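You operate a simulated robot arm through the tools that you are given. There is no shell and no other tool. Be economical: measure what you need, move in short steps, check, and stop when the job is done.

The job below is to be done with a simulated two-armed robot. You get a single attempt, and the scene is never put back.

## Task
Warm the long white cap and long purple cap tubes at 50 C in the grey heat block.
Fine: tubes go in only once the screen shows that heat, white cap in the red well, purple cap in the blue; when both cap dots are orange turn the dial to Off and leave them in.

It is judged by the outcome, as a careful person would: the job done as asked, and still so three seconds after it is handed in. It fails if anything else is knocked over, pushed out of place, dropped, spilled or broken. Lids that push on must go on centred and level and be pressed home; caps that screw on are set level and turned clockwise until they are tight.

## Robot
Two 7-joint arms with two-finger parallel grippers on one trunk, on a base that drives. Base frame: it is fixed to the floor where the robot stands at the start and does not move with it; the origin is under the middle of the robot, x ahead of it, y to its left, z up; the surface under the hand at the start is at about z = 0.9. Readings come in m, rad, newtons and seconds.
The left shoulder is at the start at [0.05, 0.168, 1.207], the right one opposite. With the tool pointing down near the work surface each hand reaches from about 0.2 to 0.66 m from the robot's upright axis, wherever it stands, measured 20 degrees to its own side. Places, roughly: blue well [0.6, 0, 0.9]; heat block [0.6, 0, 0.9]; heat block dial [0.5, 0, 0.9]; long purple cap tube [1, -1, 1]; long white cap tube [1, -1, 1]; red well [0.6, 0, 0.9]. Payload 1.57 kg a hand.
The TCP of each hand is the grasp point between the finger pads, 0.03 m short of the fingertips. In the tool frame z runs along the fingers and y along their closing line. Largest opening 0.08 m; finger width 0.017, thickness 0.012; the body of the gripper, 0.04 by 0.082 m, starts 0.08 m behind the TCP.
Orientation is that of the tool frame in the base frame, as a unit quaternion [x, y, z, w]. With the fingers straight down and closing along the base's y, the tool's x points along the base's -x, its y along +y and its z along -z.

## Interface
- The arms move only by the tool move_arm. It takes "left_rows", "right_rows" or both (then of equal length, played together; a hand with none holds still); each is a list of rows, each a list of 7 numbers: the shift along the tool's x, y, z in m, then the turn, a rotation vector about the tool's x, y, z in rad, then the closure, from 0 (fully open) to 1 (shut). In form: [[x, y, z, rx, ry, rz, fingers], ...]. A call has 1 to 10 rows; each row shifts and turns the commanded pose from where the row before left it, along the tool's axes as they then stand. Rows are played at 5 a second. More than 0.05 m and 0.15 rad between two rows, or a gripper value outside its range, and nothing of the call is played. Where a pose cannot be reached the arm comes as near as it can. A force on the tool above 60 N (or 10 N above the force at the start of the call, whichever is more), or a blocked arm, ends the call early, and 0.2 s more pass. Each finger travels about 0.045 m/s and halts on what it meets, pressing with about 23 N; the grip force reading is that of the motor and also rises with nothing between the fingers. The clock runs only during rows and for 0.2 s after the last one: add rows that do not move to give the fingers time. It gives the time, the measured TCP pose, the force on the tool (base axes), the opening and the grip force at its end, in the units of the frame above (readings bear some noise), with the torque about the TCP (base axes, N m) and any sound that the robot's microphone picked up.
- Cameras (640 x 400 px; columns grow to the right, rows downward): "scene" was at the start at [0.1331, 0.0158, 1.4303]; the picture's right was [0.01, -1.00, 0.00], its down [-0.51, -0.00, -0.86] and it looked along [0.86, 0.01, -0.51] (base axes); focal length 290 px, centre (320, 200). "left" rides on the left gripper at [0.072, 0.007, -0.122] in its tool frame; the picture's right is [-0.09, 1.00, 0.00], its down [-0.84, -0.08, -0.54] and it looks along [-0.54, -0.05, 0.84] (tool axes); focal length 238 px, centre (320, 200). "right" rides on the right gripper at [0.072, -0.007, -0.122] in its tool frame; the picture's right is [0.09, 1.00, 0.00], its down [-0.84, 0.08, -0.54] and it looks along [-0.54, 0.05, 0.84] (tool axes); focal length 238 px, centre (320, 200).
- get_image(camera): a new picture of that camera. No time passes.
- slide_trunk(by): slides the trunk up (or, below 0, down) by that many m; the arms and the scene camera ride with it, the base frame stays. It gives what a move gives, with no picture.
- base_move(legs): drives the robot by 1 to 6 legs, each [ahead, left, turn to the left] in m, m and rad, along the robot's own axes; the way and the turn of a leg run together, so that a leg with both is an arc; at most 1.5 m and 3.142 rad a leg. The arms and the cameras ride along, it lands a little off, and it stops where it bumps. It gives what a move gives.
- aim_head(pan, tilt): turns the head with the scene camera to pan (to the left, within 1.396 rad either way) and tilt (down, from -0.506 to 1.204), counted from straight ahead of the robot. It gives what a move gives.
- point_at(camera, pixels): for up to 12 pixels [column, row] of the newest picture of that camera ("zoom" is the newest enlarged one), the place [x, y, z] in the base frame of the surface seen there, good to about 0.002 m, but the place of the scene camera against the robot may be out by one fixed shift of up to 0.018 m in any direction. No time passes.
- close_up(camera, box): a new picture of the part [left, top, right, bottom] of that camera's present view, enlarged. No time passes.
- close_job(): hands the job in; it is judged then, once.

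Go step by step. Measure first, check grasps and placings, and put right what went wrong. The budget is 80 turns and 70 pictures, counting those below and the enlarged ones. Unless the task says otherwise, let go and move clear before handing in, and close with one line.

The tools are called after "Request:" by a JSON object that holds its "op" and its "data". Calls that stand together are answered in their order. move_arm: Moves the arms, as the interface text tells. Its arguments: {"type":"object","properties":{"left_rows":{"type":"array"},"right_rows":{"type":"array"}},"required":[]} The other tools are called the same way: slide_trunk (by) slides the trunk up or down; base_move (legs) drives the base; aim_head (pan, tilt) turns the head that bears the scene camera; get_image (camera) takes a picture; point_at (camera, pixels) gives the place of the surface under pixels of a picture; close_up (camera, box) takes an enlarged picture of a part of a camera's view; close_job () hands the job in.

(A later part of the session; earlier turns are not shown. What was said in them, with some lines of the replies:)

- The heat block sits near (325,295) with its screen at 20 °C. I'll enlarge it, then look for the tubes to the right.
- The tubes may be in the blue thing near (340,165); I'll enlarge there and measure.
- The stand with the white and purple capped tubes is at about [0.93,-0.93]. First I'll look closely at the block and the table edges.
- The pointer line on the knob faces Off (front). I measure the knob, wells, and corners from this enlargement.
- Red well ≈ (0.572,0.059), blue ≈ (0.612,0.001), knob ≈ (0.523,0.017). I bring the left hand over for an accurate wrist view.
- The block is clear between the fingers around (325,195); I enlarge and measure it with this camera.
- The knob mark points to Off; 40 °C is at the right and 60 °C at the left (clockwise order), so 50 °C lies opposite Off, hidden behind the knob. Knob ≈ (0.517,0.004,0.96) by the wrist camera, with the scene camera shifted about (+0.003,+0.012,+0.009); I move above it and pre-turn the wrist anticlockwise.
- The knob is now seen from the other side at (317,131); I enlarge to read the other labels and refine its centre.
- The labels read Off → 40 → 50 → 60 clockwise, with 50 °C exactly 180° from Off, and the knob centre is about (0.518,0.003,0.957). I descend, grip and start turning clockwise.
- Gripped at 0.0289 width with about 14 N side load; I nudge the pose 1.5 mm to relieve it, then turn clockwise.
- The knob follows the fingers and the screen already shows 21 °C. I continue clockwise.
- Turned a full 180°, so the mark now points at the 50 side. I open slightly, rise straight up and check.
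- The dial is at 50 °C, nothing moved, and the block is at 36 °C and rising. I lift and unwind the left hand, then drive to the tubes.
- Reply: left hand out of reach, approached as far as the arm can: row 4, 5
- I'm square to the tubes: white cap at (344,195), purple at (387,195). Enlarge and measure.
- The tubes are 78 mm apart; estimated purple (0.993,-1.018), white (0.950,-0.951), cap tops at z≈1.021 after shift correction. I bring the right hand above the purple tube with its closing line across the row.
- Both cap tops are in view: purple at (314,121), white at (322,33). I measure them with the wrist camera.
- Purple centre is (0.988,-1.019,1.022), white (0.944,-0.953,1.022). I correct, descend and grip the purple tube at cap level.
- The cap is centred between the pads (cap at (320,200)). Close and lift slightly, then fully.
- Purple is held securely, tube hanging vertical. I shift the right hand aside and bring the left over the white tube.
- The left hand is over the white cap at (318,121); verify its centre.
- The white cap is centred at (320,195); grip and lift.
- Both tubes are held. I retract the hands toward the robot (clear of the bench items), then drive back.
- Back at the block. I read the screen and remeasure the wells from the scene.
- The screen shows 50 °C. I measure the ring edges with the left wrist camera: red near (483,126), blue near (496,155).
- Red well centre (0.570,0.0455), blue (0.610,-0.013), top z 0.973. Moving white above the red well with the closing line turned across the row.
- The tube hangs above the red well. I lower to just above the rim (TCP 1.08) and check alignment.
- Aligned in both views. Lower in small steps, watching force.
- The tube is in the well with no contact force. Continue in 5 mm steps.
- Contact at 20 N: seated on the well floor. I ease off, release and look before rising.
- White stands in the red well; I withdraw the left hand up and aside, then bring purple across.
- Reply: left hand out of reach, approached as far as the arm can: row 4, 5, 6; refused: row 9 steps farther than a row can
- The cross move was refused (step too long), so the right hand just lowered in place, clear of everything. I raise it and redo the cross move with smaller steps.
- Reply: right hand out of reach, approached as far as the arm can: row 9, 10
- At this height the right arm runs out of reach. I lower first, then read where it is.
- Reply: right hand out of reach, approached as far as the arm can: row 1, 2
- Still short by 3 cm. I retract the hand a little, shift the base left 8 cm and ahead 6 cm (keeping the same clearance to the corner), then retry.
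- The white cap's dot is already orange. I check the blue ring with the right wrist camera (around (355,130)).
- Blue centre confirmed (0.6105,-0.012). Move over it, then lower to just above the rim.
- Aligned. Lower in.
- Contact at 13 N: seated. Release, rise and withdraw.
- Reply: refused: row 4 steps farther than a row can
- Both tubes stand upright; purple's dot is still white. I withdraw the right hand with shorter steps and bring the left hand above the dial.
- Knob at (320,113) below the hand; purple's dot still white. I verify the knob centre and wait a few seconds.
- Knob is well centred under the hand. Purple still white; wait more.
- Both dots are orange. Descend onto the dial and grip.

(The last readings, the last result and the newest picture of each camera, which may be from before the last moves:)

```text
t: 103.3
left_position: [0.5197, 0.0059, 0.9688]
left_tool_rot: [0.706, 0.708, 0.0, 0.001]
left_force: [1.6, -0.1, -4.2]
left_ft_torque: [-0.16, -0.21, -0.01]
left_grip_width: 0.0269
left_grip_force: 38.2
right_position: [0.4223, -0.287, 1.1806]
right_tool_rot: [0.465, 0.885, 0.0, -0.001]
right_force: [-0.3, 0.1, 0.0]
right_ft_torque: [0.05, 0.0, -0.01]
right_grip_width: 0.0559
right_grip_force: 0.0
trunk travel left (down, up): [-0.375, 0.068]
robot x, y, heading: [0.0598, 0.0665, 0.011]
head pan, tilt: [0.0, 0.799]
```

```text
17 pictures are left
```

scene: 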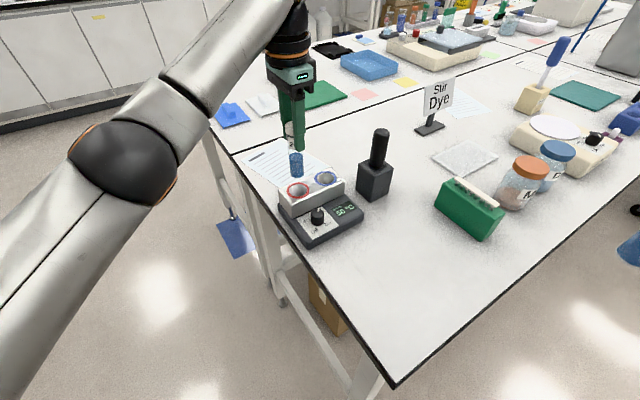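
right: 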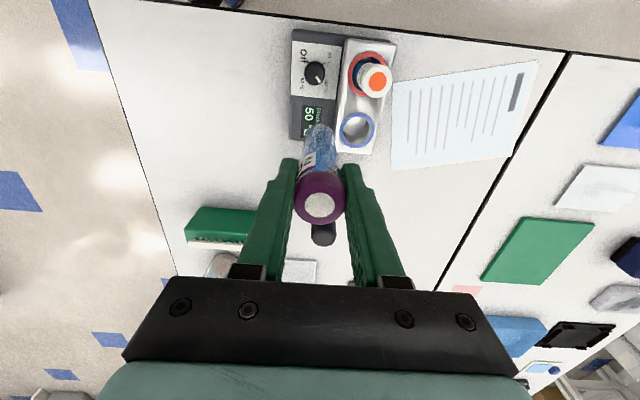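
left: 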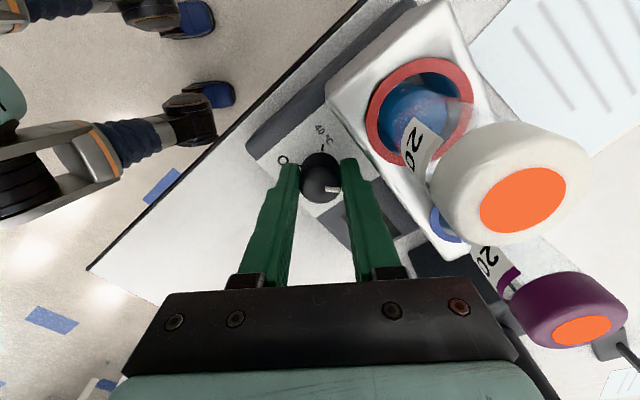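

Gripped gently and centred. Turn anticlockwise 180° back to Off.

Request:
{"op": "move_arm", "data": {"left_rows": [[0, 0, 0, 0, 0, -0.15, 0.8], [0, 0, 0, 0, 0, -0.15, 0.8], [0, 0, 0, 0, 0, -0.15, 0.8], [0, 0, 0, 0, 0, -0.15, 0.8], [0, 0, 0, 0, 0, -0.15, 0.8], [0, 0, 0, 0, 0, -0.15, 0.8], [0, 0, 0, 0, 0, -0.15, 0.8], [0, 0, 0, 0, 0, -0.15, 0.8], [0, 0, 0, 0, 0, -0.15, 0.8], [0, 0, 0, 0, 0, -0.15, 0.8]]}}

Request:
{"op": "move_arm", "data": {"left_rows": [[0, 0, 0, 0, 0, -0.15, 0.8], [0, 0, 0, 0, 0, -0.15, 0.8], [0, 0, 0, 0, 0, -0.15, 0.8], [0, 0, 0, 0, 0, -0.15, 0.8], [0, 0, 0, 0, 0, -0.15, 0.8], [0, 0, 0, 0, 0, -0.15, 0.8], [0, 0, 0, 0, 0, -0.15, 0.8], [0, 0, 0, 0, 0, -0.15, 0.8], [0, 0, 0, 0, 0, -0.15, 0.8], [0, 0, 0, 0, 0, -0.15, 0.8]]}}

Request:
{"op": "get_image", "data": {"camera": "left"}}

```text
t: 105.5
left_position: [0.5192, 0.0018, 0.9679]
left_tool_rot: [0.034, 0.999, -0.002, -0.001]
left_force: [-16.8, -11.3, -16.7]
left_ft_torque: [0.21, -0.16, -0.05]
left_grip_width: 0.0266
left_grip_force: 37.5
right_position: [0.4218, -0.2878, 1.1821]
right_tool_rot: [0.466, 0.885, 0.001, 0.0]
right_force: [0.1, 0.4, 0.9]
right_ft_torque: [-0.01, -0.02, 0.01]
right_grip_width: 0.0561
right_grip_force: 0.1
trunk travel left (down, up): [-0.375, 0.068]
robot x, y, heading: [0.0599, 0.0695, 0.014]
head pan, tilt: [0.0, 0.799]
```

```text
t: 107.7
left_position: [0.5217, 0.0007, 0.9679]
left_tool_rot: [-0.656, 0.755, -0.002, -0.002]
left_force: [-2.1, -25.0, -15.5]
left_ft_torque: [-0.2, 0.07, -0.01]
left_grip_width: 0.0263
left_grip_force: 37.3
right_position: [0.4215, -0.2893, 1.1789]
right_tool_rot: [0.466, 0.885, 0.002, 0.0]
right_force: [0.2, 0.1, 0.1]
right_ft_torque: [-0.02, 0.01, 0.01]
right_grip_width: 0.0562
right_grip_force: 0.1
trunk travel left (down, up): [-0.375, 0.068]
robot x, y, heading: [0.0557, 0.0725, 0.017]
head pan, tilt: [0.0, 0.799]
```

```text
16 pictures are left
```

left: 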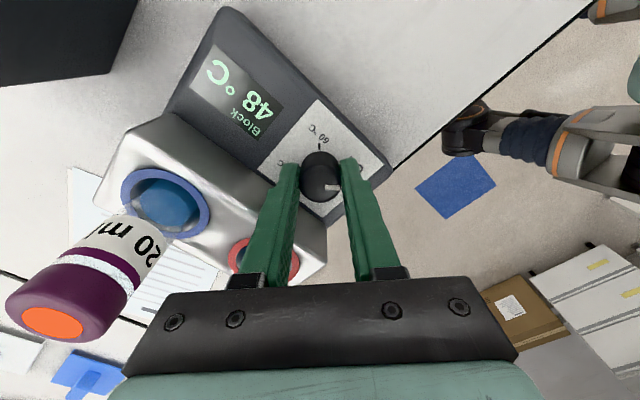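

The screen has dropped to 48 °C, but the side force is 25 N; I check the tubes in the scene before finishing the turn.

Request:
{"op": "close_up", "data": {"camera": "scene", "box": [230, 110, 390, 250]}}

```text
2.86 times, centred on (310, 180) of scene
```

zoom: 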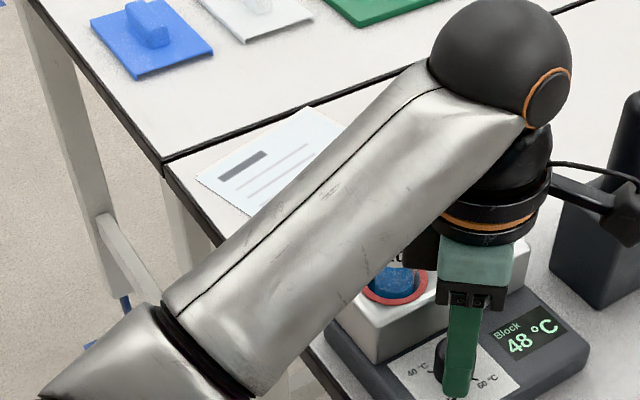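

The tube still stands; I relieve the side load by 2 mm and finish the last 0.14 rad.

Request:
{"op": "move_arm", "data": {"left_rows": [[0.002, 0, 0.001, 0, 0, 0, 0.8], [0, 0, 0, 0, 0, -0.07, 0.8], [0, 0, 0, 0, 0, -0.08, 0.8], [0, 0, 0, 0, 0, 0, 0.8]]}}

Request:
{"op": "close_up", "data": {"camera": "left", "box": [160, 0, 420, 290]}}

```text
t: 108.7
left_position: [0.5205, 0.0011, 0.9677]
left_tool_rot: [0.71, -0.704, 0.002, 0.0]
left_force: [3.4, -16.7, 1.2]
left_ft_torque: [-0.62, 0.33, -0.53]
left_grip_width: 0.0267
left_grip_force: 37.1
right_position: [0.4221, -0.2877, 1.1815]
right_tool_rot: [0.466, 0.885, 0.002, 0.0]
right_force: [0.6, -0.6, -0.1]
right_ft_torque: [-0.04, 0.01, 0.01]
right_grip_width: 0.0561
right_grip_force: 0.1
trunk travel left (down, up): [-0.375, 0.068]
robot x, y, heading: [0.0586, 0.0691, 0.016]
head pan, tilt: [0.0, 0.799]
```

```text
1.38 times, centred on (290, 145) of left
```

zoom: 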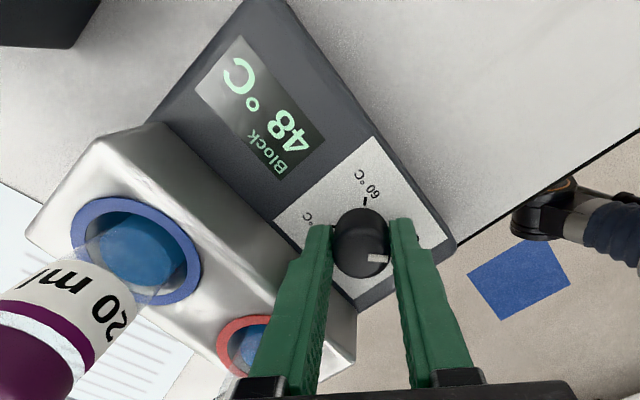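

A −0.5 N·m twist shows the dial is against its Off stop. Release and rise straight up.

Request:
{"op": "move_arm", "data": {"left_rows": [[0, 0, 0, 0, 0, 0.03, 0.8], [0, 0, 0, 0, 0, 0, 0.6], [0, 0, 0, 0, 0, 0, 0.46], [0, 0, 0, 0, 0, 0, 0.46], [0, 0, -0.025, 0, 0, 0, 0.46], [0, 0, -0.04, 0, 0, 0, 0.46], [0, 0, -0.045, 0, 0, 0, 0.46], [0, 0, -0.045, 0, 0, 0, 0.46]]}}

Request:
{"op": "get_image", "data": {"camera": "left"}}

```text
t: 110.5
left_position: [0.5185, 0.0039, 1.1226]
left_tool_rot: [-0.7, 0.714, -0.001, -0.001]
left_force: [0.2, 0.0, 0.0]
left_ft_torque: [-0.01, 0.03, 0.04]
left_grip_width: 0.0431
left_grip_force: 0.1
right_position: [0.422, -0.2869, 1.1817]
right_tool_rot: [0.466, 0.885, 0.0, 0.0]
right_force: [0.6, 0.6, -0.2]
right_ft_torque: [0.0, -0.02, 0.02]
right_grip_width: 0.0559
right_grip_force: 0.1
trunk travel left (down, up): [-0.375, 0.068]
robot x, y, heading: [0.0564, 0.0693, 0.014]
head pan, tilt: [0.0, 0.799]
```

```text
13 pictures are left
```

left: 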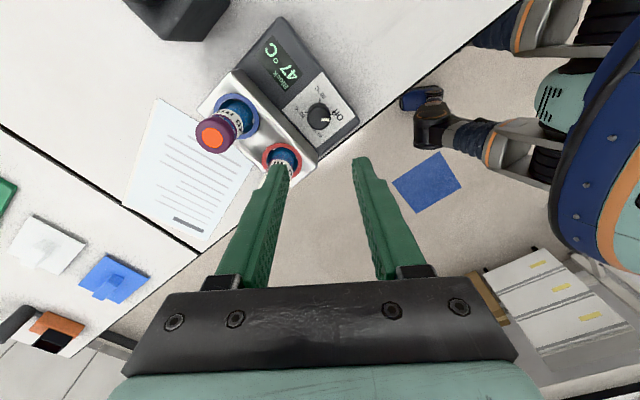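

The mark faces Off and the screen reads 47 °C and falling. Move the left hand clear and take a final look.

Request:
{"op": "move_arm", "data": {"left_rows": [[0, 0, -0.04, 0, 0, 0, 0.4], [0, 0.04, -0.02, 0, 0, 0, 0.4], [0, 0.045, 0, 0, 0, 0, 0.4], [-0.02, 0.04, 0, 0, 0, 0, 0.4], [-0.04, 0.02, 0, 0, 0, 0, 0.4], [-0.045, 0, 0, 0, 0, 0, 0.4], [-0.045, 0, 0, 0, 0, 0, 0.4]]}}

Request:
{"op": "get_image", "data": {"camera": "scene"}}

Request:
{"op": "close_up", "data": {"camera": "scene", "box": [240, 120, 380, 250]}}

```text
t: 112.1
left_position: [0.3778, 0.1566, 1.1812]
left_tool_rot: [-0.699, 0.715, -0.002, -0.001]
left_force: [0.4, -0.9, -0.3]
left_ft_torque: [-0.02, -0.02, 0.01]
left_grip_width: 0.048
left_grip_force: 0.1
right_position: [0.4222, -0.2848, 1.1812]
right_tool_rot: [0.465, 0.885, 0.0, 0.0]
right_force: [-0.2, 0.9, 0.5]
right_ft_torque: [0.0, 0.0, 0.02]
right_grip_width: 0.0558
right_grip_force: 0.1
trunk travel left (down, up): [-0.375, 0.068]
robot x, y, heading: [0.0565, 0.0708, 0.011]
head pan, tilt: [0.0, 0.799]
```

```text
12 pictures are left
```

scene: 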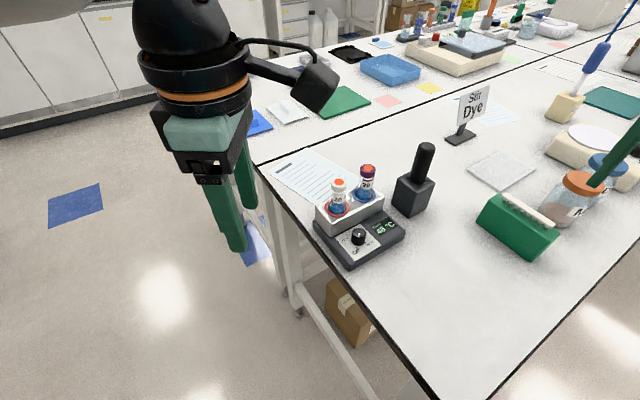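

```text
3.08 times, centred on (310, 185) of scene
```

zoom: 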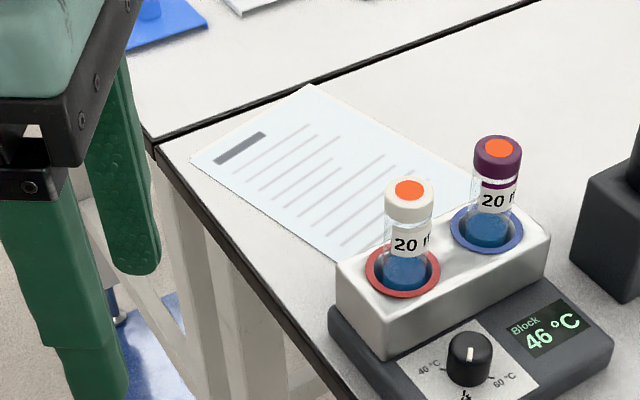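

Both tubes stand upright with orange dots (white in red, purple in blue), the dial is at Off with the screen falling to 46 °C, and both hands are clear. I hand it in.

Request:
{"op": "close_job", "data": {}}

```text
The job is handed in.
```

Both tubes were warmed at 50 °C until their cap dots turned orange. They are still in the block (white cap in the red well, purple in the blue), and the dial is at Off.
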